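You operate a simulated robot arm through the tools that you are given. There is no shell and no other tool. Be economical: measure what you need, move in short steps, check, and stop when the job is done.

You run a simulated robot arm. Do the job below in one go: nothing can be reset, and whatever is moved stays where it is left.

TASK
Put the teal planter on the end of the wall bench beside the grey mat away on the planter end of the long bench. Then put the moisture meter marked "29" from the end of the wall bench beside the grey mat on top of the orange planter. Then take the probe and put it in the inside of the grey flood tray. Then take the green dripper from the inside of the grey flood tray and leave it on the grey bench beside the white tray. Then press the reset button two times. Then stack the carton labelled "Fruit feed" from the inside of the green flood tray on top of the carton marked "Leaf feed". Then stack the tin that says "Covers" from the inside of the green flood tray on top of the tin that says "Seals". Then count the scoops on the inside of the grey flood tray, then put as many of the drippers from the inside of the grey flood tray on top of the blue cover. Keep to this order. Set down upright: moisture meter, green dripper.

Only the result counts: the job must be done as asked and must still hold three seconds after the hand-in. Knocking over, shifting, dropping, spilling or breaking anything else fails it. A push-on lid holds only when it is set on centred and level and pressed home; a screw cap is set on level and turned clockwise until tight.

THE ROBOT
A 7-joint arm with a two-finger parallel gripper on a trunk, on a base that drives. Base frame: it is fixed to the floor where the robot stands at the start and does not move with it; the origin is under the middle of the robot, x ahead of it, y to its left, z up. Readings come in mm, rad, newtons and seconds.
With the tool pointing down near the work surface it reaches from about 360 to 860 mm from the robot's upright axis, wherever it stands. Its first joint turns from -2.897 to 2.897 rad. Places, roughly: blue cover (21x18x6 cm) [-1400, 1100, 800]; carton [-1250, 250, 750]; dripper [-1500, 1250, 750]; green dripper [-1250, 1000, 750]; grey bench beside the white tray (13x20 cm) [-4120, 1100, 780]; inside of the grey flood tray [-1300, 1100, 800]; moisture meter [500, 0, 1000]; orange planter (10x10x9 cm) [400, -300, 800]; planter end of the long bench [-1300, 1900, 800]; probe (4x4x11 cm) [300, 700, 900]; reset button [-2900, -2100, 1300]; scoop (6x7x13 cm) [-1200, 800, 800]; scoop (6x7x15 cm) [-1400, 800, 800]; teal planter (10x10x9 cm) [500, 0, 800]; tin [-1250, 250, 750]. Payload 3.43 kg.
The TCP is the grasp point between the finger pads, 34 mm short of the fingertips. In the tool frame z runs along the fingers and y along their closing line. The gripper opens to 128 mm. The fingers are 24 mm wide and 12 mm thick; the gripper's body (48 by 130 mm) begins 96 mm behind the TCP.
Orientation is that of the tool frame in the base frame, as a unit quaternion [x, y, z, w]. With the fingers straight down and closing along the base's y, the tool's x points along the base's -x, its y along +y and its z along -z.

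THE INTERFACE
- The arm moves only by the tool move_arm. Its argument "increments" is text: rows parted by semicolons, each of 7 numbers parted by spaces: the turn, a rotation vector about the base's x, y, z in rad, then the shift along the base's x, y, z in mm, then the opening, from 0 (shut) to 1 (fully open). In form: rx ry rz dx dy dz gripper; .... A call has 1 to 12 rows; each row is the pose to reach, as a shift and turn from the pose commanded when the call began. A row lasts 0.2 s, in which the tool goes at most 50 mm and 0.15 rad; a call with a longer step from one row to the next is refused whole, and so is a gripper value outside its range. Where a pose cannot be reached the arm comes as near as it can. A force on the tool above 40 N (or 10 N above the force at the start of the call, whichever is more), or a blocked arm, ends the call early, and 0.2 s more pass. The fingers move at their own pace (about 153 mm/s each) and stop on an object; they squeeze with about 23 N. The grip force told is the motor's: it shows also when the fingers shut on nothing. Time passes only in rows, and 0.2 s behind the last, so rows that repeat a pose let the fingers close. It gives the time, the measured TCP pose, the force on the tool (base axes), the opening and the grip force at its end, in the units of the frame above (readings bear some noise), with the torque about the TCP (base axes, N m) and any sound that the robot's microphone picked up.
- Cameras (640 x 400 px; columns grow to the right, rows downward): "scene" is now at [102.3, 63.8, 1535.4]; the picture's right is [0.99, 0.11, 0.00], its down [0.10, -0.93, -0.36] and it looks along [-0.04, 0.36, -0.93] (base axes); focal length 214 px, centre (320, 200). "wrist" rides on the gripper at [76, -11, -160] in the tool frame; the picture's right is [0.15, 0.99, 0.00], its down [-0.88, 0.13, -0.46] and it looks along [-0.45, 0.07, 0.89] (tool axes); focal length 234 px, centre (320, 200). There is no depth. A picture from a camera that has moved, and an enlarged one, comes with that camera's place and axes in the base frame and with its lens. The place of the scene camera against the robot may be out by one fixed shift of up to 12 mm in any direction.
- grab_frame(camera): a new picture of that camera. It takes no simulated time.
- roll_base(legs): drives the robot by 1 to 6 legs, each [ahead, turn to the left] in mm and rad, along the robot's own axes; the way and the turn of a leg run together, so that a leg with both is an arc; at most 1500 mm and 3.142 rad a leg. The arm and the cameras ride along, it lands a little off, and it stops where it bumps. It gives what a move gives.
- head_to(pan, tilt): turns the head with the scene camera to pan (to the left, within 2.304 rad either way) and tilt (down, from -0.506 to 1.204), counted from straight ahead of the robot. It gives what a move gives.
- close_up(camera, box): a new picture of the part [left, top, right, bottom] of that camera's present view, enlarged. It takes no simulated time.
- finish_job(): hands the job in; it is judged then, once.

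Work in short steps. Places have to be worked out from the pictures, the camera data and where the tool is seen: move nearer, look again, correct. Check each grasp and each placing, and mend what went wrong. You have 493 turns and 234 pictures in all, those below and enlarged ones among them. Open the gripper and draw the arm clear of the work before you hand the job in, unless the task says otherwise; then end with one line.

The tools are called by a JSON object that holds its "op" and its "data". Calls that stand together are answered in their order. move_arm: Moves the arm, as the interface text tells. Its arguments: {"type":"object","properties":{"increments":{"type":"string"}},"required":["increments"]} The other tools are called the same way: roll_base (legs) drives the base; head_to (pan, tilt) turns the head that bears the scene camera; grab_frame (camera) takes a picture; close_up (camera, box) takes an enlarged picture of a part of a camera's view; finish_job () hands the job in.

At the start:

```text
time_s: 0.0
position: [-341.5, 181.7, 1187.8]
ee_rot: [0.0, 1.0, 0.0, 0.0]
ft_force: [-0.3, -0.4, -1.2]
torque: [-0.01, 0.01, 0.0]
grip_width: 128.2
gripper_force: 0.1
robot x, y, heading: [-2.9, -3.0, -0.001]
head pan, tilt: [1.676, 1.201]
```

scene: 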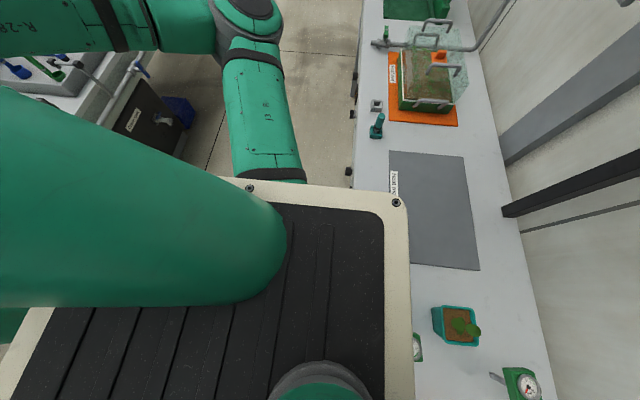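
wrist: 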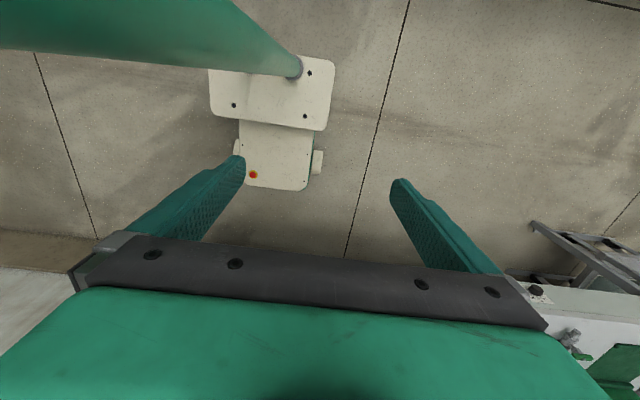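

I start by looking around: the wall bench straight ahead first.

{"op": "head_to", "data": {"pan": 0.0, "tilt": 0.8}}

{"op": "grab_frame", "data": {"camera": "scene"}}

```text
time_s: 1.7
position: [-341.9, 181.8, 1187.4]
ee_rot: [0.0, 1.0, 0.0, 0.0]
ft_force: [0.4, 0.6, -0.5]
torque: [0.0, 0.0, -0.01]
grip_width: 128.0
gripper_force: 0.0
robot x, y, heading: [0.8, -1.1, -0.001]
head pan, tilt: [0.0, 0.799]
```

```text
231 pictures are left
camera scene: at [188.9, 8.3, 1563.2], right [0.0, -1.0, 0.0], down [-0.72, 0.0, -0.7], along [0.7, 0.0, -0.72], focal length 214 px, centre (320, 200)
```

scene: 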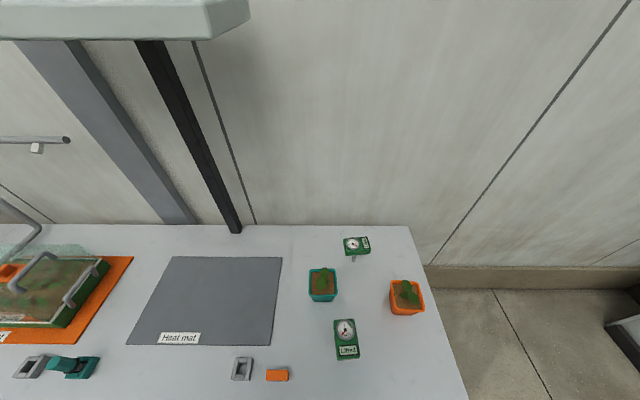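

There are two meters, one teal planter and one orange planter. I zoom in to read the meter labels.

{"op": "close_up", "data": {"camera": "scene", "box": [270, 220, 470, 380]}}

{"op": "head_to", "data": {"pan": 1.2, "tilt": 0.7}}

{"op": "grab_frame", "data": {"camera": "scene"}}

{"op": "head_to", "data": {"pan": 2.3, "tilt": 0.5}}

{"op": "grab_frame", "data": {"camera": "scene"}}

{"op": "head_to", "data": {"pan": -2.3, "tilt": 0.4}}

{"op": "grab_frame", "data": {"camera": "scene"}}

```text
2.50 times, centred on (370, 300) of scene
camera zoom: at [188.9, 8.3, 1563.2], right [0.0, -1.0, 0.0], down [-0.72, 0.0, -0.7], along [0.7, 0.0, -0.72], focal length 536 px, centre (195, -50)
```

zoom: 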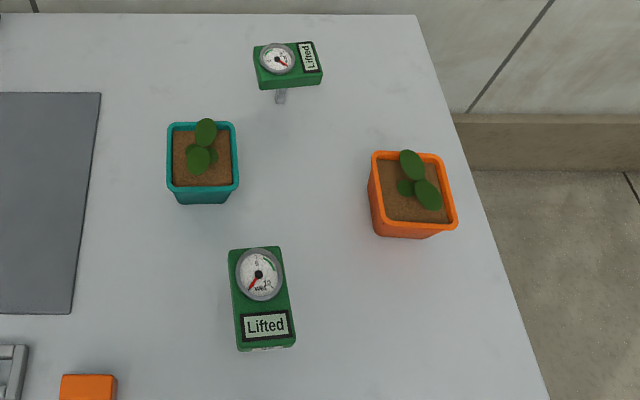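

```text
time_s: 3.1
position: [-340.7, 182.0, 1187.6]
ee_rot: [0.0, 1.0, 0.0, 0.0]
ft_force: [0.2, -0.1, -0.2]
torque: [-0.03, -0.04, -0.01]
grip_width: 128.0
gripper_force: 0.0
robot x, y, heading: [2.3, -0.1, 0.0]
head pan, tilt: [1.201, 0.7]
```

```text
229 pictures are left
camera scene: at [139.0, 87.4, 1571.4], right [0.93, -0.36, 0.0], down [-0.23, -0.6, -0.76], along [0.28, 0.71, -0.64], focal length 214 px, centre (320, 200)
```

scene: 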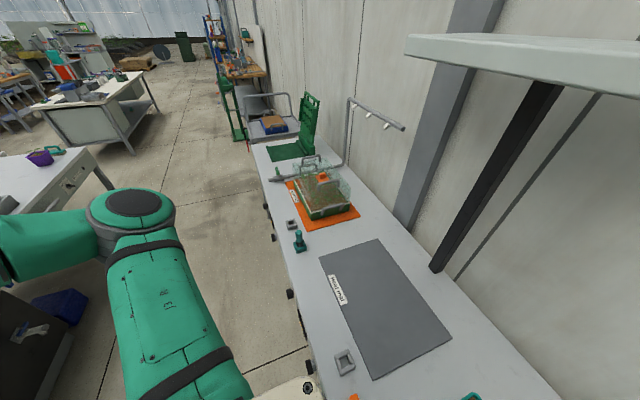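

```text
time_s: 4.5
position: [-341.9, 182.5, 1188.2]
ee_rot: [0.0, 1.0, -0.001, 0.0]
ft_force: [0.1, 0.1, 0.4]
torque: [0.0, 0.01, 0.05]
grip_width: 127.9
gripper_force: 0.0
robot x, y, heading: [2.2, -2.2, 0.004]
head pan, tilt: [2.3, 0.499]
```

```text
228 pictures are left
camera scene: at [47.6, 76.1, 1589.1], right [0.75, 0.67, 0.0], down [0.32, -0.36, -0.88], along [-0.58, 0.65, -0.48], focal length 214 px, centre (320, 200)
```

scene: 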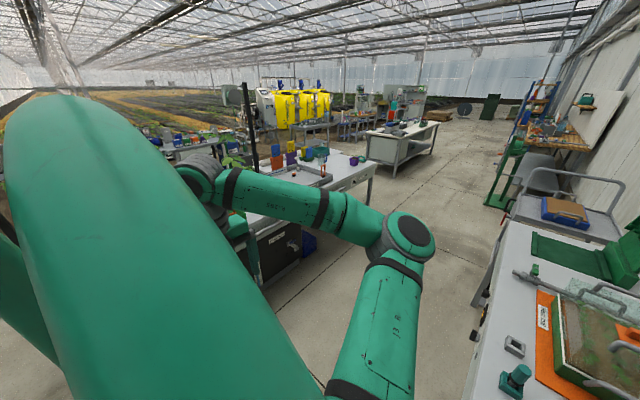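

```text
time_s: 8.1
position: [-340.5, 182.1, 1187.3]
ee_rot: [-0.001, 1.0, -0.001, 0.0]
ft_force: [0.4, 0.6, 0.0]
torque: [0.0, 0.02, 0.0]
grip_width: 128.1
gripper_force: 0.1
robot x, y, heading: [-0.2, -0.4, -0.005]
head pan, tilt: [-2.3, 0.4]
```

```text
227 pictures are left
camera scene: at [46.5, -60.9, 1598.3], right [-0.75, 0.67, 0.0], down [0.26, 0.29, -0.92], along [-0.61, -0.69, -0.39], focal length 214 px, centre (320, 200)
```

scene: 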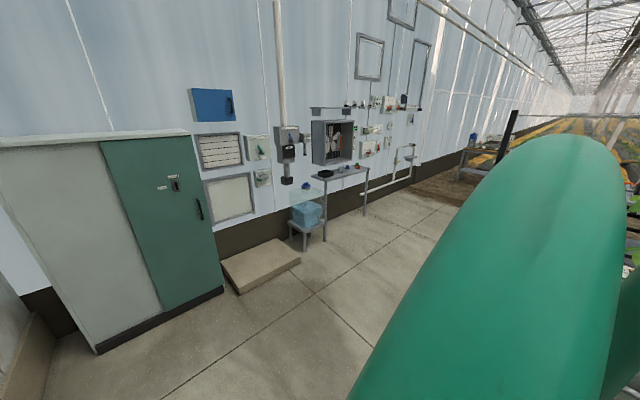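

The far overview is clear; I swing the arm round to the front in an arc to inspect the wall bench with the wrist camera.

{"op": "move_arm", "data": {"increments": "0 0 -0.12 24 39.5 0 1; 0 0 -0.24 52.8 76 0 1; 0 0 -0.36 85.7 108.7 0 1; 0 0 -0.48 122.3 137.2 0 1; 0 0 -0.6 162 161.2 0 1; 0 0 -0.72 204.3 180.2 0 1; 0 0 -0.84 248.7 194 0 1; 0 0 -0.96 294.3 202.4 0 1; 0 0 -1.08 340.6 205.3 0 1; 0 0 -1.2 387 202.6 0 1; 0 0 -1.32 432.7 194.4 0 1; 0 0 -1.44 477 180.8 0 1"}}

{"op": "head_to", "data": {"pan": 0.0, "tilt": 0.8}}

```text
time_s: 10.7
position: [130.5, 360.5, 1181.9]
ee_rot: [0.658, 0.753, -0.013, -0.007]
ft_force: [-0.7, 0.3, -0.7]
torque: [-0.01, -0.06, -0.03]
grip_width: 127.9
gripper_force: 0.1
robot x, y, heading: [-1.6, 1.0, 0.001]
head pan, tilt: [-2.3, 0.4]
```

```text
time_s: 12.8
position: [132.6, 359.3, 1184.0]
ee_rot: [0.659, 0.752, -0.01, -0.008]
ft_force: [-0.4, -0.2, 0.0]
torque: [0.03, -0.01, 0.04]
grip_width: 128.2
gripper_force: 0.0
robot x, y, heading: [-0.6, 1.9, 0.001]
head pan, tilt: [0.0, 0.799]
```

Nothing touched; I carry on the arc to straight ahead.

{"op": "move_arm", "data": {"increments": "0 0 -0.15 42.5 -18.9 0 1; 0 0 -0.3 82.3 -42.6 0 1; 0 0 -0.45 119 -71 0 1; 0 0 -0.6 152.1 -103.6 0 1; 0 0 -0.75 181.1 -139.9 0 1; 0 0 -0.9 205.4 -179.3 0 1; 0 0 -1.05 224.9 -221.5 0 1; 0 0 -1.2 239.2 -265.6 0 1; 0 0 -1.35 248.1 -311.2 0 1; 0 0 -1.5 251.5 -357.5 0 1; 0 0 -1.6 251.5 -362.5 0 1; 0 0 -1.7 251.5 -362.5 0 1"}}

{"op": "grab_frame", "data": {"camera": "wrist"}}

{"op": "grab_frame", "data": {"camera": "scene"}}

```text
time_s: 15.4
position: [386.5, 4.4, 1182.5]
ee_rot: [1.0, 0.001, -0.007, -0.017]
ft_force: [0.2, 0.2, 0.5]
torque: [0.02, 0.01, -0.02]
grip_width: 128.2
gripper_force: 0.0
robot x, y, heading: [-3.2, -1.4, 0.001]
head pan, tilt: [0.0, 0.799]
```

```text
226 pictures are left
camera wrist: at [464.4, 11.0, 1341.4], right [0.15, -0.99, -0.04], down [-0.87, -0.15, 0.46], along [-0.46, -0.04, -0.89], focal length 234 px, centre (320, 200)
```

wrist: 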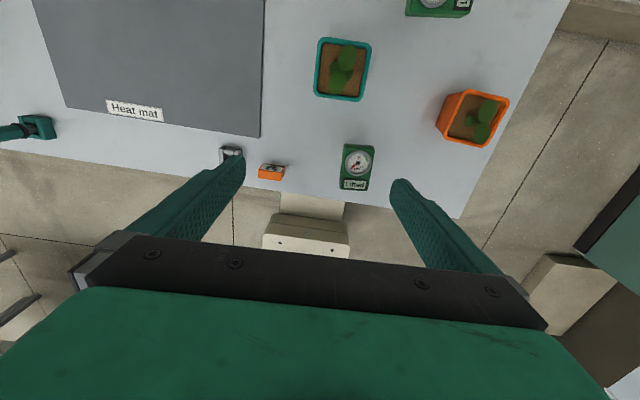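

```text
225 pictures are left
camera scene: at [189.0, 8.1, 1563.2], right [0.0, -1.0, 0.0], down [-0.72, 0.0, -0.7], along [0.7, 0.0, -0.72], focal length 214 px, centre (320, 200)
```

scene: 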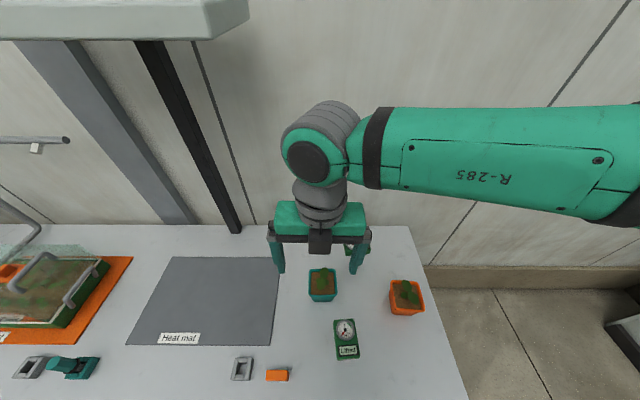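

I zoom in on the two meters from the wrist.

{"op": "close_up", "data": {"camera": "wrist", "box": [320, 130, 400, 200]}}

{"op": "close_up", "data": {"camera": "scene", "box": [325, 310, 365, 365]}}

```text
5.71 times, centred on (360, 165) of wrist
camera zoom: at [464.4, 11.0, 1341.4], right [0.15, -0.99, -0.04], down [-0.87, -0.15, 0.46], along [-0.46, -0.04, -0.89], focal length 1338 px, centre (91, 400)
```

zoom: 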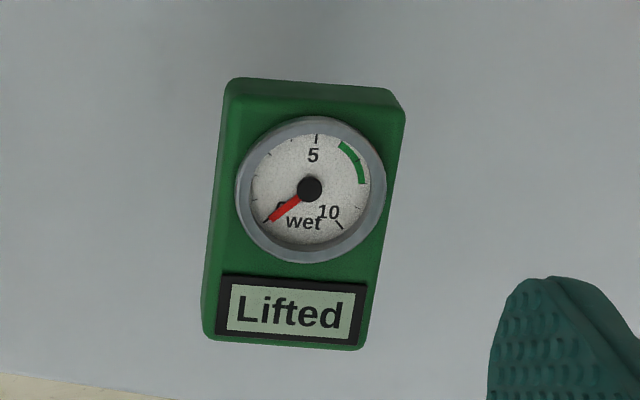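

```text
7.27 times, centred on (345, 338) of scene
camera zoom: at [189.0, 8.1, 1563.2], right [0.0, -1.0, 0.0], down [-0.72, 0.0, -0.7], along [0.7, 0.0, -0.72], focal length 1560 px, centre (138, -800)
```

zoom: 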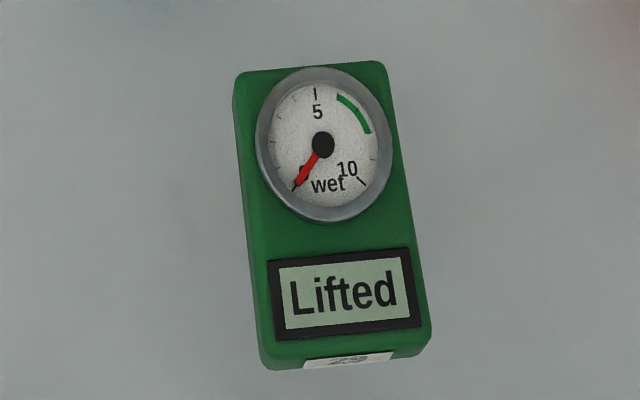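

The near meter is marked "29" on its front face. I look at the far meter too, to understand the body and stem.

{"op": "close_up", "data": {"camera": "wrist", "box": [390, 0, 490, 60]}}

{"op": "move_arm", "data": {"increments": "0 0 0 0 40 0 1; 0 0 0 0 80 0 1; 0 0 0 0 120 0 1; 0 0 0 0 160 0 1"}}

{"op": "close_up", "data": {"camera": "scene", "box": [300, 225, 440, 325]}}

```text
6.40 times, centred on (440, 30) of wrist
camera zoom: at [464.4, 11.0, 1341.4], right [0.15, -0.99, -0.04], down [-0.87, -0.15, 0.46], along [-0.46, -0.04, -0.89], focal length 1499 px, centre (-448, 1288)
```

zoom: 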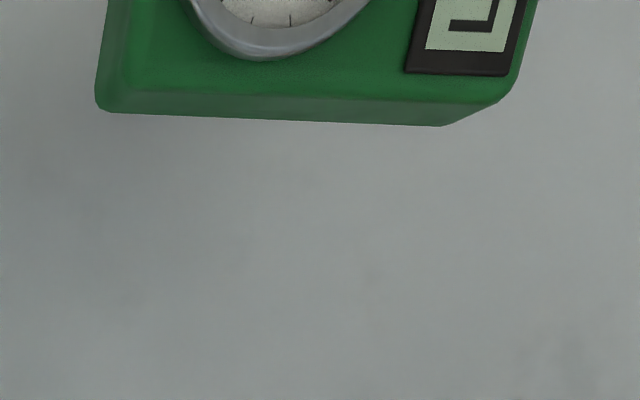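

```text
time_s: 16.4
position: [387.1, 158.5, 1185.9]
ee_rot: [1.0, -0.002, -0.012, -0.016]
ft_force: [-0.3, -0.1, 0.8]
torque: [0.03, -0.02, 0.01]
grip_width: 128.1
gripper_force: 0.0
robot x, y, heading: [0.3, -0.2, -0.002]
head pan, tilt: [0.0, 0.799]
```

```text
4.00 times, centred on (370, 275) of scene
camera zoom: at [188.6, 7.6, 1563.2], right [0.0, -1.0, 0.0], down [-0.72, 0.0, -0.7], along [0.7, 0.0, -0.72], focal length 858 px, centre (120, -100)
```

zoom: 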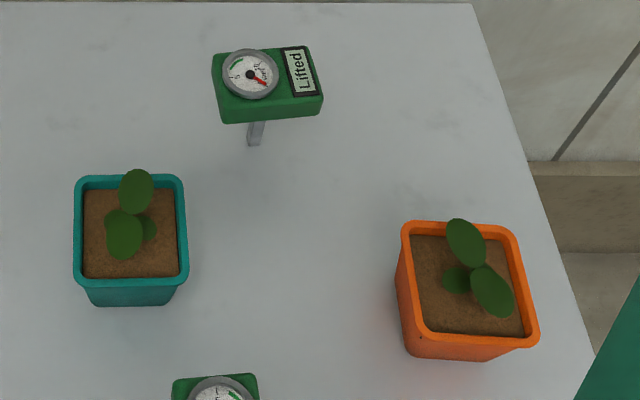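

Meters stand on a stem with the dial up, tops at about z=901; planter rims at about 894, bench near 800. I go above the teal planter and look.

{"op": "move_arm", "data": {"increments": "0 0 0 15 -27 -23 1; 0 0 0 30 -54 -46 1; 0 0 0 45 -80 -69 1; 0 0 0 60 -107 -92 1; 0 0 0 75 -134 -115 1; 0 0 0 90 -160 -138 1; 0 0 0 90 -160 -138 1; 0 0 0 90 -160 -138 1"}}

{"op": "grab_frame", "data": {"camera": "wrist"}}

{"op": "grab_frame", "data": {"camera": "scene"}}

```text
time_s: 18.2
position: [478.5, 3.2, 1048.5]
ee_rot: [1.0, 0.001, -0.001, 0.0]
ft_force: [0.6, 1.1, -0.8]
torque: [-0.02, 0.0, -0.01]
grip_width: 127.8
gripper_force: 0.0
robot x, y, heading: [-3.1, -1.3, -0.005]
head pan, tilt: [0.0, 0.799]
```

```text
220 pictures are left
camera wrist: at [555.5, 15.3, 1209.6], right [0.15, -0.99, 0.0], down [-0.88, -0.13, 0.46], along [-0.45, -0.07, -0.89], focal length 234 px, centre (320, 200)
```

wrist: 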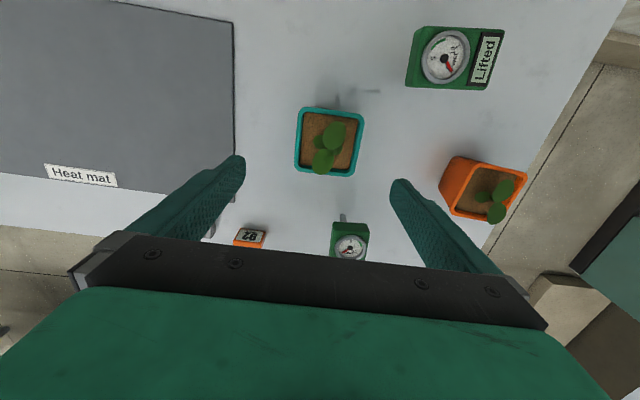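

```text
219 pictures are left
camera scene: at [189.0, 8.1, 1563.2], right [0.0, -1.0, 0.0], down [-0.72, 0.0, -0.7], along [0.7, 0.0, -0.72], focal length 214 px, centre (320, 200)
```

scene: 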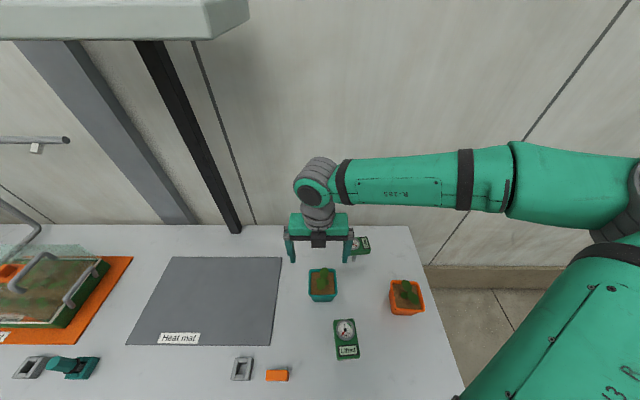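

Orientation has settled straight down. The planter centre reads about (484,-8) with rim near z 880; I go lower over it and look again.

{"op": "move_arm", "data": {"increments": "0 0 0 7 -8 -40 1; 0 0 0 7 -8 -80 1; 0 0 0 7 -8 -100 1; 0 0 0 7 -8 -100 1"}}

{"op": "grab_frame", "data": {"camera": "wrist"}}

{"op": "close_up", "data": {"camera": "scene", "box": [260, 210, 400, 310]}}

```text
time_s: 19.2
position: [484.0, -8.0, 948.7]
ee_rot: [1.0, 0.002, 0.0, 0.0]
ft_force: [0.8, -0.9, -0.5]
torque: [-0.03, 0.0, 0.04]
grip_width: 128.1
gripper_force: 0.0
robot x, y, heading: [-2.7, -2.0, 0.003]
head pan, tilt: [0.0, 0.799]
```

```text
218 pictures are left
camera wrist: at [560.5, 4.4, 1109.5], right [0.15, -0.99, 0.0], down [-0.88, -0.13, 0.46], along [-0.45, -0.07, -0.89], focal length 234 px, centre (320, 200)
```

wrist: 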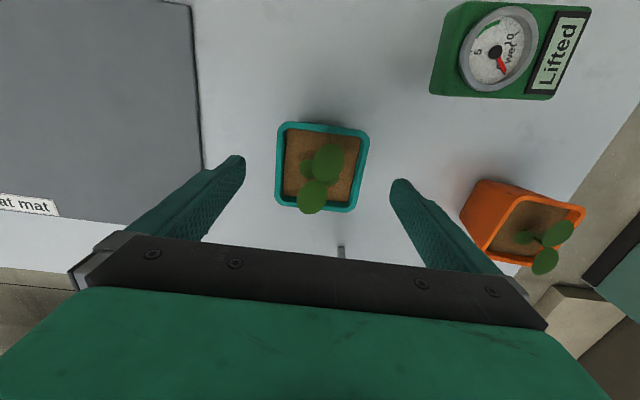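

```text
4.00 times, centred on (330, 260) of scene
camera zoom: at [189.0, 8.1, 1563.2], right [0.0, -1.0, 0.0], down [-0.72, 0.0, -0.7], along [0.7, 0.0, -0.72], focal length 858 px, centre (280, -40)
```

zoom: 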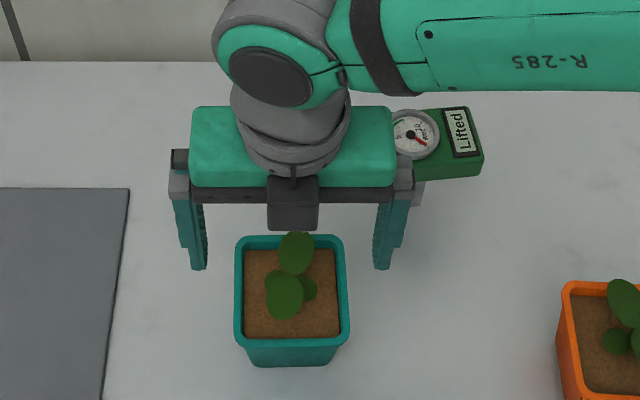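

Centre (483,-9), rim 882, about 86 wide: TCP is aligned. Descend to z 868 and close.

{"op": "move_arm", "data": {"increments": "0 0 0 0 0 -40 1; 0 0 0 0 -1 -70 1; 0 0 0 0 -1 -81 1; 0 0 0 0 -1 -81 0.8; 0 0 0 0 -1 -81 0.4; 0 0 0 0 -1 -81 0; 0 0 0 0 -1 -81 0; 0 0 0 0 -1 -81 0"}}

{"op": "grab_frame", "data": {"camera": "wrist"}}

```text
time_s: 21.1
position: [484.7, -8.6, 869.9]
ee_rot: [1.0, 0.001, 0.0, 0.0]
ft_force: [-0.3, 0.5, -0.5]
torque: [-0.01, -0.02, 0.01]
grip_width: 90.1
gripper_force: 22.8
robot x, y, heading: [1.6, 1.9, -0.001]
head pan, tilt: [0.0, 0.799]
```

```text
216 pictures are left
camera wrist: at [561.0, 3.5, 1028.7], right [0.15, -0.99, 0.0], down [-0.88, -0.13, 0.46], along [-0.45, -0.07, -0.89], focal length 234 px, centre (320, 200)
```

wrist: 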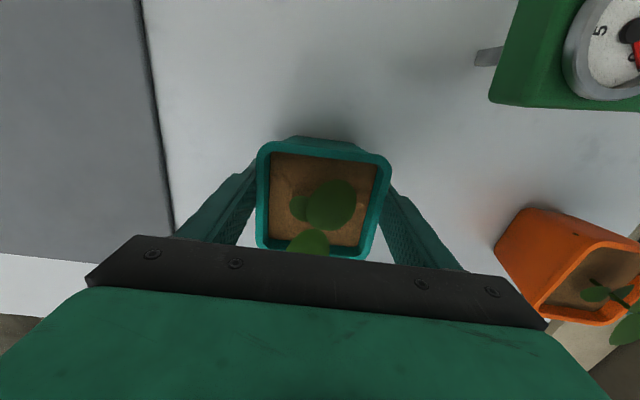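

Grip holds at 90 mm. Lift, draw back and check.

{"op": "move_arm", "data": {"increments": "0 0 0 0 0 40 0; 0 0 0 0 0 80 0; 0 0 0 0 0 120 0; 0 0 0 0 0 160 0; 0 0 0 0 0 200 0; 0 0 0 -30 0 240 0; 0 0 0 -70 10 265 0; 0 0 0 -90 10 280 0; 0 0 0 -90 10 280 0"}}

{"op": "grab_frame", "data": {"camera": "scene"}}

```text
time_s: 23.1
position: [393.1, 4.2, 1142.5]
ee_rot: [1.0, 0.002, -0.007, -0.015]
ft_force: [-0.9, -0.1, -1.9]
torque: [0.0, -0.01, 0.01]
grip_width: 90.0
gripper_force: 23.2
robot x, y, heading: [-3.5, -1.3, 0.001]
head pan, tilt: [0.0, 0.799]
```

```text
215 pictures are left
camera scene: at [189.1, 8.1, 1563.2], right [0.0, -1.0, 0.0], down [-0.72, 0.0, -0.7], along [0.7, 0.0, -0.72], focal length 214 px, centre (320, 200)
```

scene: 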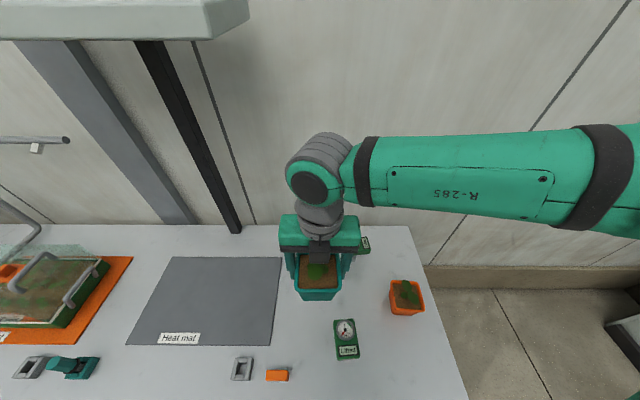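

Held. Back away and turn left to face along the aisle.

{"op": "roll_base", "data": {"legs": [[-330, 0], [0, 1.571]]}}

{"op": "head_to", "data": {"pan": 0.9, "tilt": 0.5}}

{"op": "grab_frame", "data": {"camera": "scene"}}

```text
time_s: 29.7
position: [-351.0, 393.5, 1143.8]
ee_rot: [0.699, 0.715, -0.014, -0.007]
ft_force: [0.2, 0.5, -2.2]
torque: [-0.01, 0.0, 0.01]
grip_width: 89.8
gripper_force: 22.9
robot x, y, heading: [-339.5, -2.7, 1.59]
head pan, tilt: [0.0, 0.799]
```

```text
time_s: 30.9
position: [-350.8, 393.8, 1142.4]
ee_rot: [0.699, 0.715, -0.019, -0.009]
ft_force: [0.1, 0.8, -1.6]
torque: [0.0, 0.02, 0.01]
grip_width: 90.0
gripper_force: 22.9
robot x, y, heading: [-338.8, -1.9, 1.587]
head pan, tilt: [0.901, 0.499]
```

```text
214 pictures are left
camera scene: at [-409.4, 168.6, 1589.1], right [0.61, 0.8, 0.0], down [0.38, -0.29, -0.88], along [-0.7, 0.53, -0.48], focal length 214 px, centre (320, 200)
```

scene: 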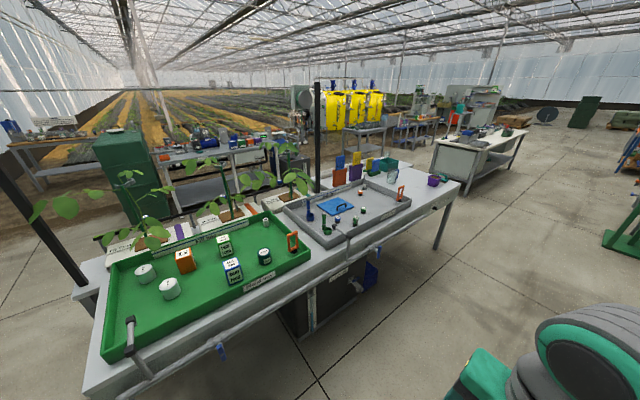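

I zoom in on both trays and the planter end.

{"op": "close_up", "data": {"camera": "scene", "box": [280, 130, 480, 255]}}

{"op": "close_up", "data": {"camera": "scene", "box": [90, 190, 330, 350]}}

{"op": "roll_base", "data": {"legs": [[1000, 0], [870, 0], [0, 1.555]]}}

{"op": "head_to", "data": {"pan": 0.0, "tilt": 0.6}}

{"op": "grab_frame", "data": {"camera": "scene"}}

```text
3.20 times, centred on (380, 192) of scene
camera zoom: at [-409.4, 168.6, 1589.1], right [0.61, 0.8, 0.0], down [0.38, -0.29, -0.88], along [-0.7, 0.53, -0.48], focal length 686 px, centre (128, 224)
```

zoom: 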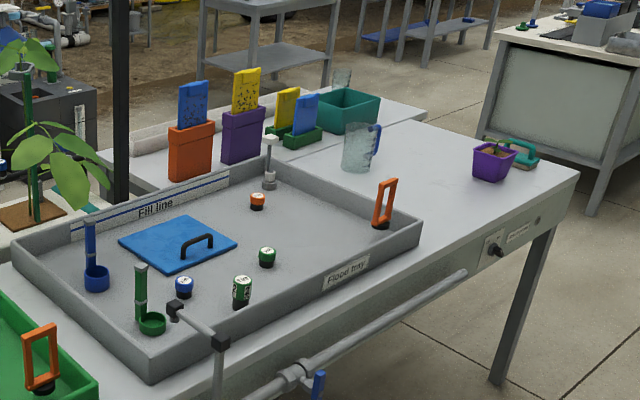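

```text
2.50 times, centred on (210, 270) of scene
camera zoom: at [-409.4, 168.6, 1589.1], right [0.61, 0.8, 0.0], down [0.38, -0.29, -0.88], along [-0.7, 0.53, -0.48], focal length 536 px, centre (595, 25)
```

zoom: 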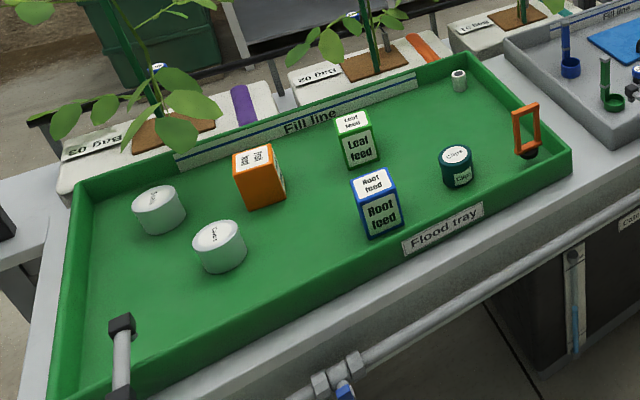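

```text
time_s: 44.8
position: [-805.3, 1879.5, 1143.6]
ee_rot: [-0.03, 0.999, -0.02, 0.008]
ft_force: [-0.1, 0.3, -0.9]
torque: [0.0, 0.02, 0.0]
grip_width: 89.9
gripper_force: 22.6
robot x, y, heading: [-414.3, 1905.2, -3.084]
head pan, tilt: [0.901, 0.499]
```

```text
time_s: 46.0
position: [-805.4, 1878.1, 1142.8]
ee_rot: [-0.029, 0.999, -0.021, 0.007]
ft_force: [-0.9, 0.8, -2.3]
torque: [0.02, 0.05, 0.0]
grip_width: 89.8
gripper_force: 23.0
robot x, y, heading: [-410.9, 1907.8, -3.081]
head pan, tilt: [0.0, 0.6]
```

```text
211 pictures are left
camera scene: at [-602.5, 1902.9, 1580.0], right [-0.06, 1.0, 0.0], down [0.56, 0.03, -0.83], along [-0.82, -0.05, -0.56], focal length 214 px, centre (320, 200)
```

scene: 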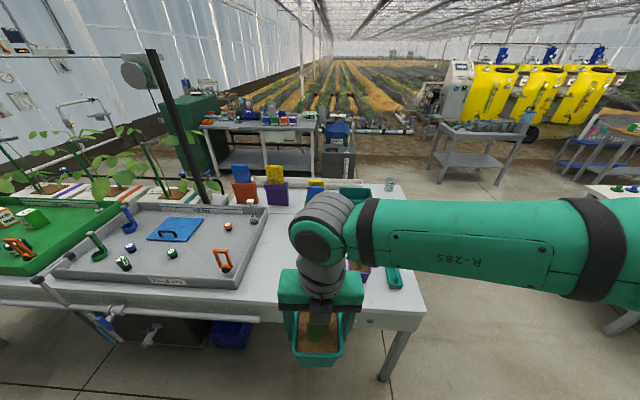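

I take a wrist view of the planter end below the tool.

{"op": "grab_frame", "data": {"camera": "wrist"}}

{"op": "close_up", "data": {"camera": "scene", "box": [220, 160, 440, 320]}}

```text
210 pictures are left
camera wrist: at [-882.7, 1869.8, 1301.0], right [-0.2, 0.98, -0.04], down [0.86, 0.2, 0.46], along [0.46, 0.06, -0.89], focal length 234 px, centre (320, 200)
```

wrist: 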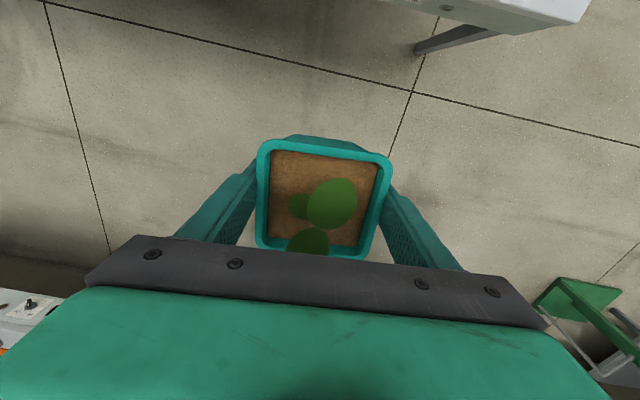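

```text
2.50 times, centred on (330, 240) of scene
camera zoom: at [-602.5, 1902.9, 1580.0], right [-0.06, 1.0, 0.0], down [0.56, 0.03, -0.83], along [-0.82, -0.05, -0.56], focal length 536 px, centre (295, 100)
```

zoom: 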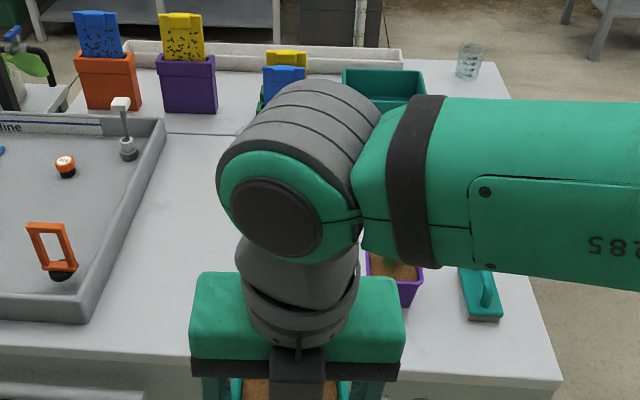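

The free patch lies between the tray and purple planter, around (-1230,1820). I drive closer, then shift the tool over there.

{"op": "roll_base", "data": {"legs": [[230, 0]]}}

{"op": "grab_frame", "data": {"camera": "scene"}}

```text
time_s: 47.8
position: [-1041.9, 1863.2, 1143.0]
ee_rot: [-0.029, 0.999, -0.02, 0.007]
ft_force: [-0.9, -0.4, -2.1]
torque: [-0.02, 0.01, 0.02]
grip_width: 89.8
gripper_force: 23.5
robot x, y, heading: [-649.4, 1889.3, -3.085]
head pan, tilt: [0.0, 0.6]
```

```text
208 pictures are left
camera scene: at [-838.7, 1888.5, 1580.0], right [-0.06, 1.0, 0.0], down [0.56, 0.03, -0.83], along [-0.82, -0.05, -0.56], focal length 214 px, centre (320, 200)
```

scene: 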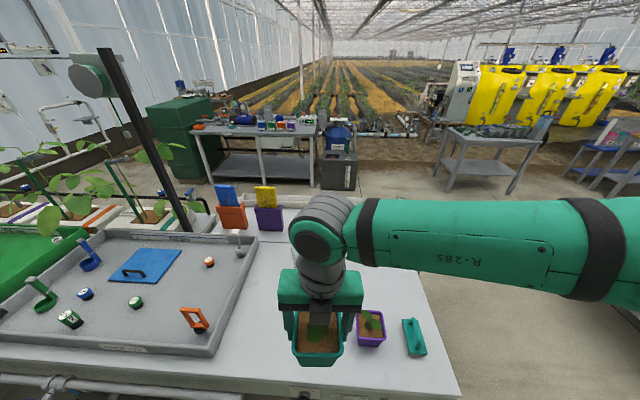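

Free surface is visible between tray and purple planter. I move the planter over it at height.

{"op": "move_arm", "data": {"increments": "0 0 0 -47 -11 0 0; 0 0 0 -94 -22 0 0; 0 0 0 -141 -33 0 0; 0 0 0 -188 -43 0 0; 0 0 0 -188 -43 -40 0; 0 0 0 -188 -43 -80 0; 0 0 0 -188 -43 -120 0; 0 0 0 -188 -43 -120 0"}}

{"op": "grab_frame", "data": {"camera": "scene"}}

{"op": "grab_frame", "data": {"camera": "wrist"}}

```text
time_s: 49.6
position: [-1231.0, 1824.5, 1025.3]
ee_rot: [-0.03, 0.999, -0.02, 0.008]
ft_force: [0.5, 0.1, -2.5]
torque: [0.03, 0.02, 0.0]
grip_width: 89.6
gripper_force: 23.0
robot x, y, heading: [-647.5, 1890.9, -3.08]
head pan, tilt: [0.0, 0.6]
```

```text
207 pictures are left
camera scene: at [-838.7, 1888.4, 1580.0], right [-0.06, 1.0, 0.0], down [0.56, 0.03, -0.83], along [-0.82, -0.05, -0.56], focal length 214 px, centre (320, 200)
```

scene: 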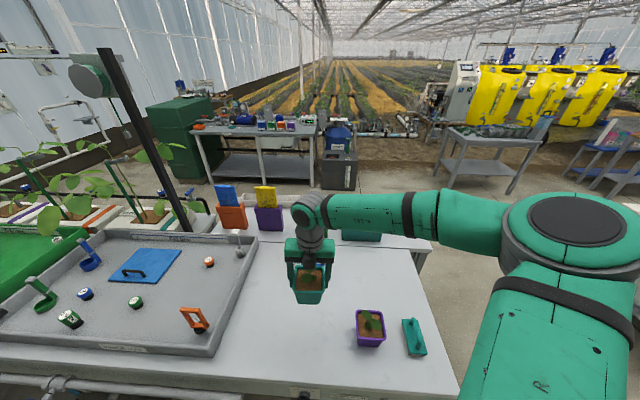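

```text
206 pictures are left
camera wrist: at [-1307.2, 1816.3, 1183.9], right [-0.2, 0.98, -0.04], down [0.86, 0.2, 0.46], along [0.46, 0.06, -0.89], focal length 234 px, centre (320, 200)
```

wrist: 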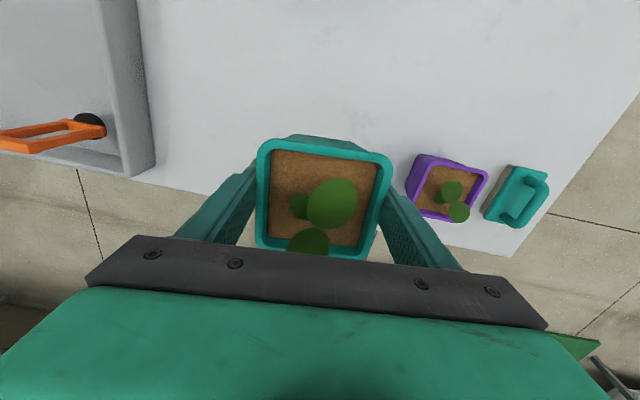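

The tool has a slight tilt (~2°); I correct it while descending to z≈905.

{"op": "move_arm", "data": {"increments": "0.02 0.008 0 0 -2 -40 0; 0.04 0.017 0 0 -2 -80 0; 0.04 0.017 0 0 -2 -120 0; 0.04 0.017 0 0 -2 -120 0; 0.04 0.017 0 0 -2 -120 0"}}

```text
time_s: 50.8
position: [-1228.0, 1816.1, 903.8]
ee_rot: [-0.03, 1.0, -0.001, 0.0]
ft_force: [0.2, 0.0, -2.1]
torque: [0.02, 0.01, 0.0]
grip_width: 89.7
gripper_force: 22.9
robot x, y, heading: [-650.8, 1894.9, -3.083]
head pan, tilt: [0.0, 0.6]
```

Level now. I lower in small steps until contact.

{"op": "move_arm", "data": {"increments": "0 0 0 0 0 -10 0; 0 0 0 0 0 -20 0; 0 0 0 0 0 -26 0; 0 0 0 0 0 -30 0; 0 0 0 0 0 -33 0; 0 0 0 0 0 -36 0; 0 0 0 0 0 -36 0"}}

{"op": "close_up", "data": {"camera": "scene", "box": [260, 200, 400, 350]}}

```text
time_s: 52.4
position: [-1232.1, 1817.6, 867.1]
ee_rot: [-0.03, 1.0, 0.0, 0.0]
ft_force: [0.4, -0.3, -1.7]
torque: [-0.02, -0.01, 0.01]
grip_width: 90.0
gripper_force: 22.3
robot x, y, heading: [-648.6, 1891.6, -3.081]
head pan, tilt: [0.0, 0.6]
```

```text
2.67 times, centred on (330, 275) of scene
camera zoom: at [-838.7, 1888.4, 1580.0], right [-0.06, 1.0, 0.0], down [0.56, 0.03, -0.83], along [-0.82, -0.05, -0.56], focal length 572 px, centre (293, 0)
```

zoom: 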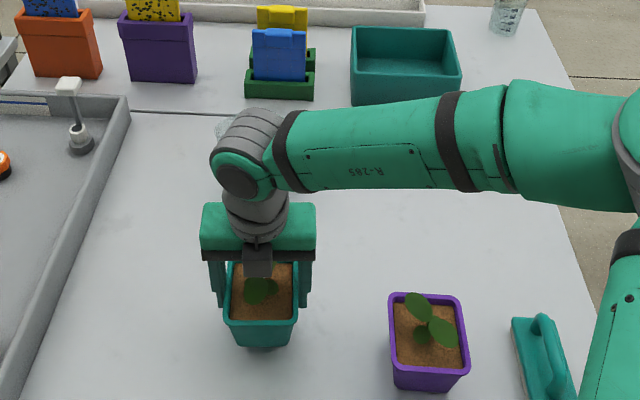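

No contact yet at 867 though close; keep lowering gently.

{"op": "move_arm", "data": {"increments": "0 0 0 0 0 -4 0; 0 0 0 0 0 -8 0; 0 0 0 0 0 -11 0; 0 0 0 0 0 -14 0; 0 0 0 0 0 -17 0; 0 0 0 0 0 -20 0; 0 0 0 0 0 -20 0"}}

```text
time_s: 54.0
position: [-1229.7, 1817.6, 846.7]
ee_rot: [-0.03, 1.0, -0.001, -0.001]
ft_force: [-2.3, -0.9, 22.4]
torque: [0.06, 0.07, 0.05]
grip_width: 90.0
gripper_force: 23.3
robot x, y, heading: [-648.1, 1892.5, -3.077]
head pan, tilt: [0.0, 0.6]
```

Contact made (22 N). Ease off 1 mm, release and rise.

{"op": "move_arm", "data": {"increments": "0 0 0 0 0 1 0; 0 0 0 0 0 1 0.1; 0 0 0 0 0 1 0.5; 0 0 0 0 0 1 1; 0 0 0 0 0 1 1; 0 0 0 0 0 40 1; 0 0 0 0 0 90 1; 0 0 0 0 0 140 1; 0 0 0 0 0 190 1; 0 0 0 0 0 240 1; 0 0 0 0 0 280 1; 0 0 0 0 0 280 1"}}

{"op": "grab_frame", "data": {"camera": "wrist"}}

{"op": "grab_frame", "data": {"camera": "scene"}}

```text
time_s: 56.6
position: [-1232.7, 1820.8, 1127.5]
ee_rot: [-0.03, 1.0, -0.001, 0.0]
ft_force: [-0.6, -0.8, -0.1]
torque: [0.03, 0.02, 0.02]
grip_width: 127.9
gripper_force: 0.1
robot x, y, heading: [-650.2, 1894.1, -3.08]
head pan, tilt: [0.0, 0.6]
```

```text
204 pictures are left
camera wrist: at [-1307.2, 1805.6, 1287.4], right [-0.21, 0.98, 0.0], down [0.87, 0.18, 0.46], along [0.45, 0.09, -0.89], focal length 234 px, centre (320, 200)
```

wrist: 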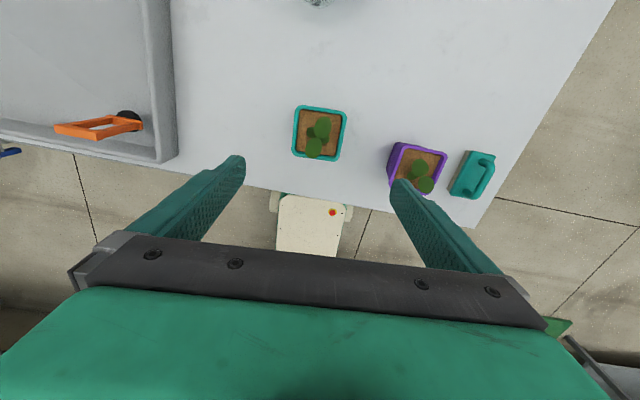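

```text
203 pictures are left
camera scene: at [-838.7, 1888.4, 1580.0], right [-0.06, 1.0, 0.0], down [0.56, 0.03, -0.83], along [-0.82, -0.05, -0.56], focal length 214 px, centre (320, 200)
```

scene: 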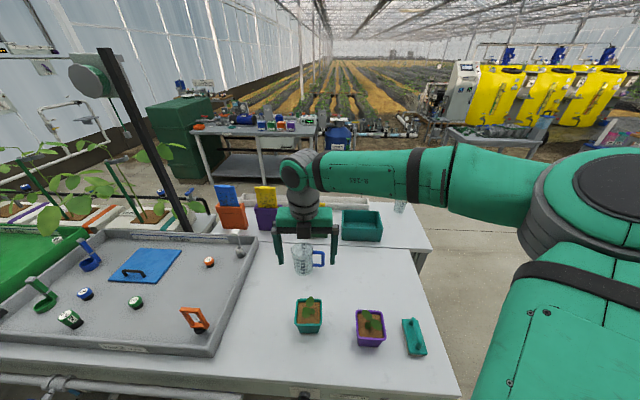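

Planter stands well. While here, I zoom on the grey tray contents.

{"op": "close_up", "data": {"camera": "scene", "box": [0, 220, 260, 360]}}

```text
2.46 times, centred on (130, 290) of scene
camera zoom: at [-838.7, 1888.4, 1580.0], right [-0.06, 1.0, 0.0], down [0.56, 0.03, -0.83], along [-0.82, -0.05, -0.56], focal length 528 px, centre (788, -22)
```

zoom: 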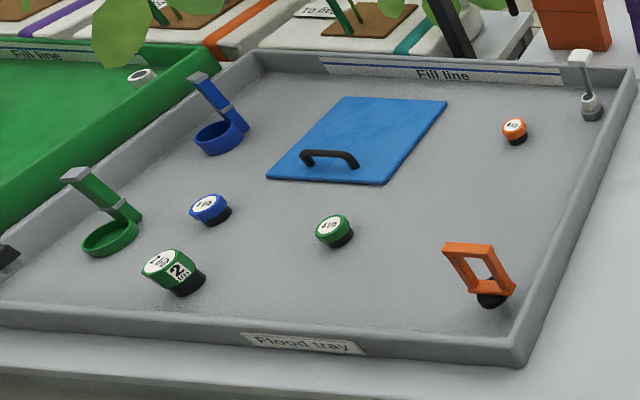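

Now I retract the arm and drive back to the wall bench.

{"op": "move_arm", "data": {"increments": "0 0 0 45 3 0 1; 0 0 0 90 6 0 1; 0 0 0 135 9 0 1; 0 0 0 170 12 0 1; 0 0 0 170 12 0 1"}}

{"op": "roll_base", "data": {"legs": [[-250, 0], [0, 1.51], [1000, 0], [890, 0], [0, 1.571]]}}

{"op": "head_to", "data": {"pan": 0.0, "tilt": 0.8}}

{"op": "grab_frame", "data": {"camera": "scene"}}

```text
time_s: 57.8
position: [-1055.1, 1824.2, 1118.6]
ee_rot: [-0.031, 0.999, -0.017, 0.011]
ft_force: [-0.4, 0.1, 0.4]
torque: [0.02, -0.02, -0.01]
grip_width: 128.4
gripper_force: 0.0
robot x, y, heading: [-650.2, 1892.0, -3.08]
head pan, tilt: [0.0, 0.6]
```

```text
time_s: 77.3
position: [86.2, 49.4, 1121.9]
ee_rot: [1.0, 0.019, -0.009, -0.018]
ft_force: [0.1, 0.2, -0.4]
torque: [-0.01, -0.03, -0.05]
grip_width: 128.0
gripper_force: 0.0
robot x, y, heading: [-319.5, -10.1, 0.041]
head pan, tilt: [0.0, 0.6]
```

```text
time_s: 78.0
position: [86.2, 50.3, 1119.8]
ee_rot: [0.999, 0.018, -0.012, -0.024]
ft_force: [-0.4, 0.3, -0.3]
torque: [0.02, -0.01, -0.03]
grip_width: 127.8
gripper_force: 0.1
robot x, y, heading: [-323.3, -10.3, 0.041]
head pan, tilt: [0.0, 0.799]
```

```text
201 pictures are left
camera scene: at [-130.3, 5.7, 1563.2], right [0.04, -1.0, 0.0], down [-0.72, -0.03, -0.7], along [0.7, 0.03, -0.72], focal length 214 px, centre (320, 200)
```

scene: 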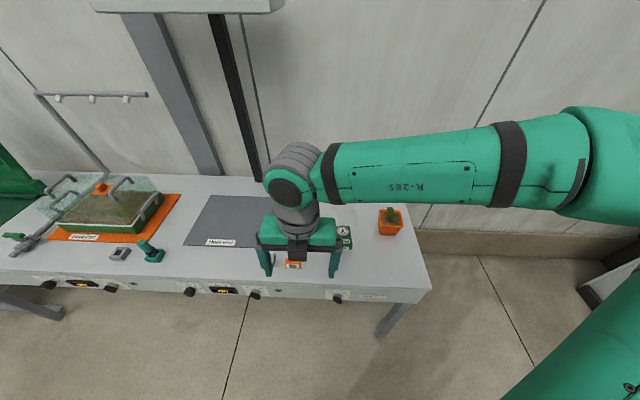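

I drive forward 180 so both meter and orange planter are in reach, then shift the arm left for a clear view.

{"op": "roll_base", "data": {"legs": [[180, -0.041]]}}

{"op": "move_arm", "data": {"increments": "0 0 0 0 45 0 1; 0 0 0 0 90 0 1; 0 0 0 0 135 0 1; 0 0 0 0 135 0 1"}}

{"op": "grab_frame", "data": {"camera": "scene"}}

```text
time_s: 79.5
position: [265.3, 35.1, 1118.0]
ee_rot: [1.0, -0.002, -0.011, -0.024]
ft_force: [0.4, -0.6, -0.2]
torque: [-0.02, -0.02, 0.02]
grip_width: 128.0
gripper_force: 0.1
robot x, y, heading: [-142.4, -5.7, -0.008]
head pan, tilt: [0.0, 0.799]
```

```text
time_s: 80.5
position: [261.1, 171.4, 1115.9]
ee_rot: [0.999, -0.005, -0.025, -0.037]
ft_force: [-0.1, 0.1, 0.2]
torque: [0.03, 0.04, 0.0]
grip_width: 128.0
gripper_force: 0.0
robot x, y, heading: [-143.5, -7.4, -0.007]
head pan, tilt: [0.0, 0.799]
```

```text
200 pictures are left
camera scene: at [46.5, 1.0, 1563.2], right [0.0, -1.0, 0.0], down [-0.72, 0.0, -0.7], along [0.7, 0.0, -0.72], focal length 214 px, centre (320, 200)
```

scene: 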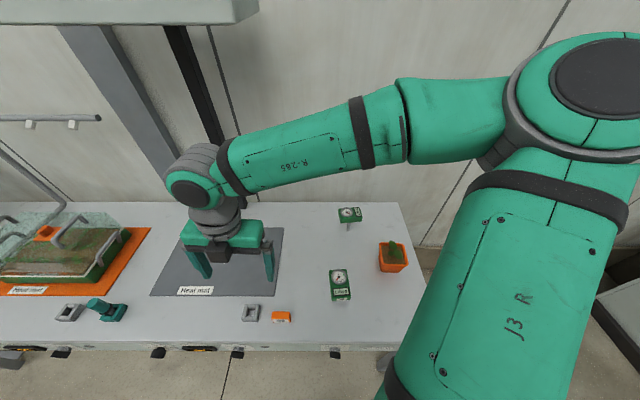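

{"op": "close_up", "data": {"camera": "scene", "box": [310, 200, 430, 310]}}

{"op": "close_up", "data": {"camera": "scene", "box": [315, 255, 365, 310]}}

```text
3.64 times, centred on (370, 255) of scene
camera zoom: at [46.5, 1.0, 1563.2], right [0.0, -1.0, 0.0], down [-0.72, 0.0, -0.7], along [0.7, 0.0, -0.72], focal length 780 px, centre (138, 0)
```

zoom: 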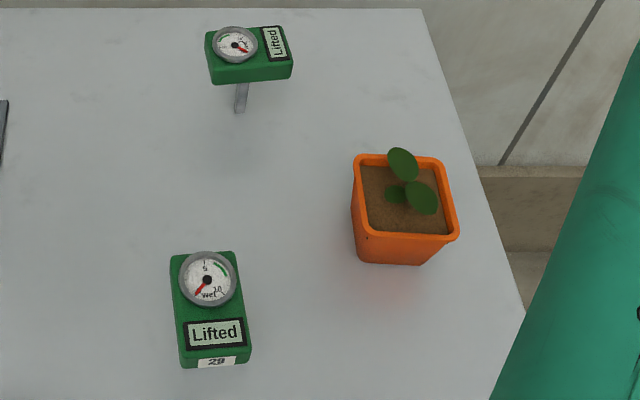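

```text
7.27 times, centred on (340, 282) of scene
camera zoom: at [46.5, 1.0, 1563.2], right [0.0, -1.0, 0.0], down [-0.72, 0.0, -0.7], along [0.7, 0.0, -0.72], focal length 1560 px, centre (174, -400)
```

zoom: 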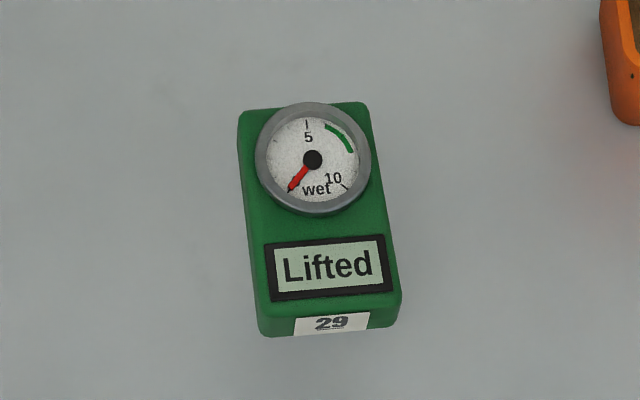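

It is indeed 29, body axis nearly along x. Move above it at z≈1030.

{"op": "move_arm", "data": {"increments": "0 0 0 10 -40 -14 1; 0 0 0 20 -80 -28 1; 0 0 0 30 -120 -42 1; 0 0 0 40 -160 -56 1; 0 0 0 50 -200 -70 1; 0 0 0 62 -238 -85 1; 0 0 0 62 -238 -85 1; 0 0 0 62 -238 -85 1"}}

{"op": "grab_frame", "data": {"camera": "wrist"}}

```text
time_s: 82.3
position: [325.8, -68.8, 1033.6]
ee_rot: [1.0, -0.003, -0.011, -0.023]
ft_force: [-0.5, 0.0, -0.3]
torque: [-0.01, 0.02, 0.0]
grip_width: 127.9
gripper_force: 0.1
robot x, y, heading: [-140.2, -5.0, -0.003]
head pan, tilt: [0.0, 0.799]
```

```text
197 pictures are left
camera wrist: at [407.1, -65.1, 1191.5], right [0.14, -0.99, -0.05], down [-0.87, -0.15, 0.47], along [-0.47, -0.02, -0.88], focal length 234 px, centre (320, 200)
```

wrist: 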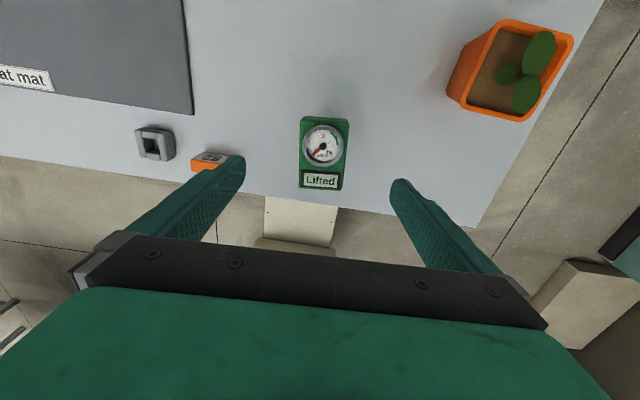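

Correct the tilt, align yaw (+0.09) and lower to z≈973.

{"op": "move_arm", "data": {"increments": "-0.023 -0.011 0.045 -3 2 -30 1; -0.046 -0.022 0.09 -6 4 -60 1; -0.046 -0.022 0.09 -6 4 -60 1; -0.046 -0.022 0.09 -6 4 -60 1"}}

{"op": "grab_frame", "data": {"camera": "wrist"}}

```text
time_s: 83.3
position: [319.8, -62.9, 973.0]
ee_rot: [0.999, 0.042, -0.001, 0.001]
ft_force: [-0.1, 0.8, -0.2]
torque: [-0.03, -0.01, -0.02]
grip_width: 128.1
gripper_force: 0.1
robot x, y, heading: [-145.4, -8.0, -0.004]
head pan, tilt: [0.0, 0.799]
```

```text
196 pictures are left
camera wrist: at [395.7, -45.5, 1131.6], right [0.23, -0.97, 0.0], down [-0.86, -0.2, 0.46], along [-0.45, -0.1, -0.89], focal length 234 px, centre (320, 200)
```

wrist: 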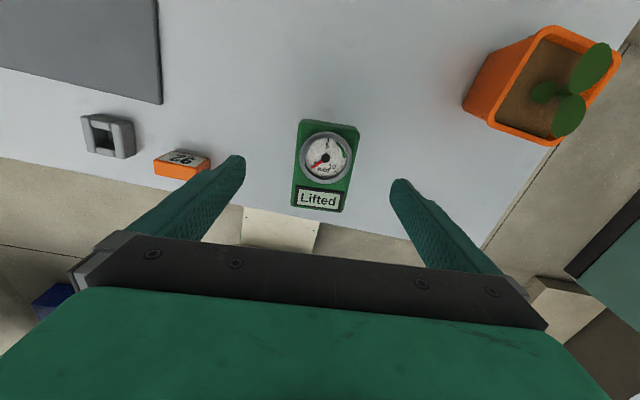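

Centre (318,-65), top ≈897. Descend to z≈883 and grip the body.

{"op": "move_arm", "data": {"increments": "0 0 0.04 -1 -1 -40 1; 0 0 0.04 -2 -2 -75 1; 0 0 0.04 -2 -2 -90 1; 0 0 0.04 -2 -2 -90 1; 0 0 0.04 -2 -2 -90 0.7; 0 0 0.04 -2 -2 -90 0.4; 0 0 0.04 -2 -2 -90 0.2; 0 0 0.04 -2 -2 -90 0; 0 0 0.04 -2 -2 -90 0"}}

{"op": "grab_frame", "data": {"camera": "wrist"}}

{"op": "close_up", "data": {"camera": "scene", "box": [280, 190, 430, 310]}}

```text
time_s: 85.3
position: [318.4, -66.9, 882.8]
ee_rot: [0.998, 0.062, -0.002, 0.0]
ft_force: [-0.1, 0.1, 0.6]
torque: [0.0, -0.01, -0.06]
grip_width: 58.2
gripper_force: 22.9
robot x, y, heading: [-142.0, -4.5, -0.003]
head pan, tilt: [0.0, 0.799]
```

```text
195 pictures are left
camera wrist: at [393.2, -45.9, 1041.2], right [0.27, -0.96, 0.0], down [-0.86, -0.24, 0.46], along [-0.44, -0.12, -0.89], focal length 234 px, centre (320, 200)
```

wrist: 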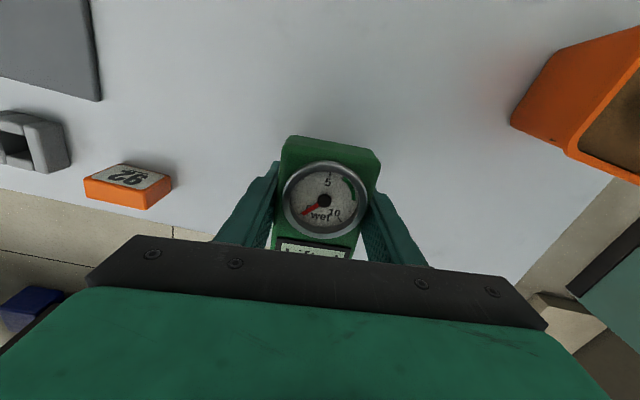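

```text
3.33 times, centred on (355, 250) of scene
camera zoom: at [46.5, 1.0, 1563.2], right [0.0, -1.0, 0.0], down [-0.72, 0.0, -0.7], along [0.7, 0.0, -0.72], focal length 715 px, centre (203, 33)
```

zoom: 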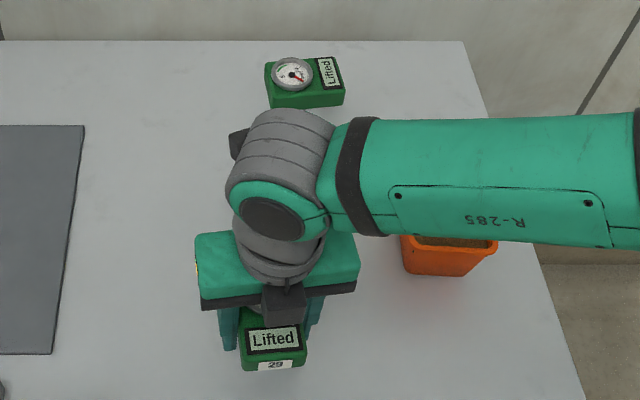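

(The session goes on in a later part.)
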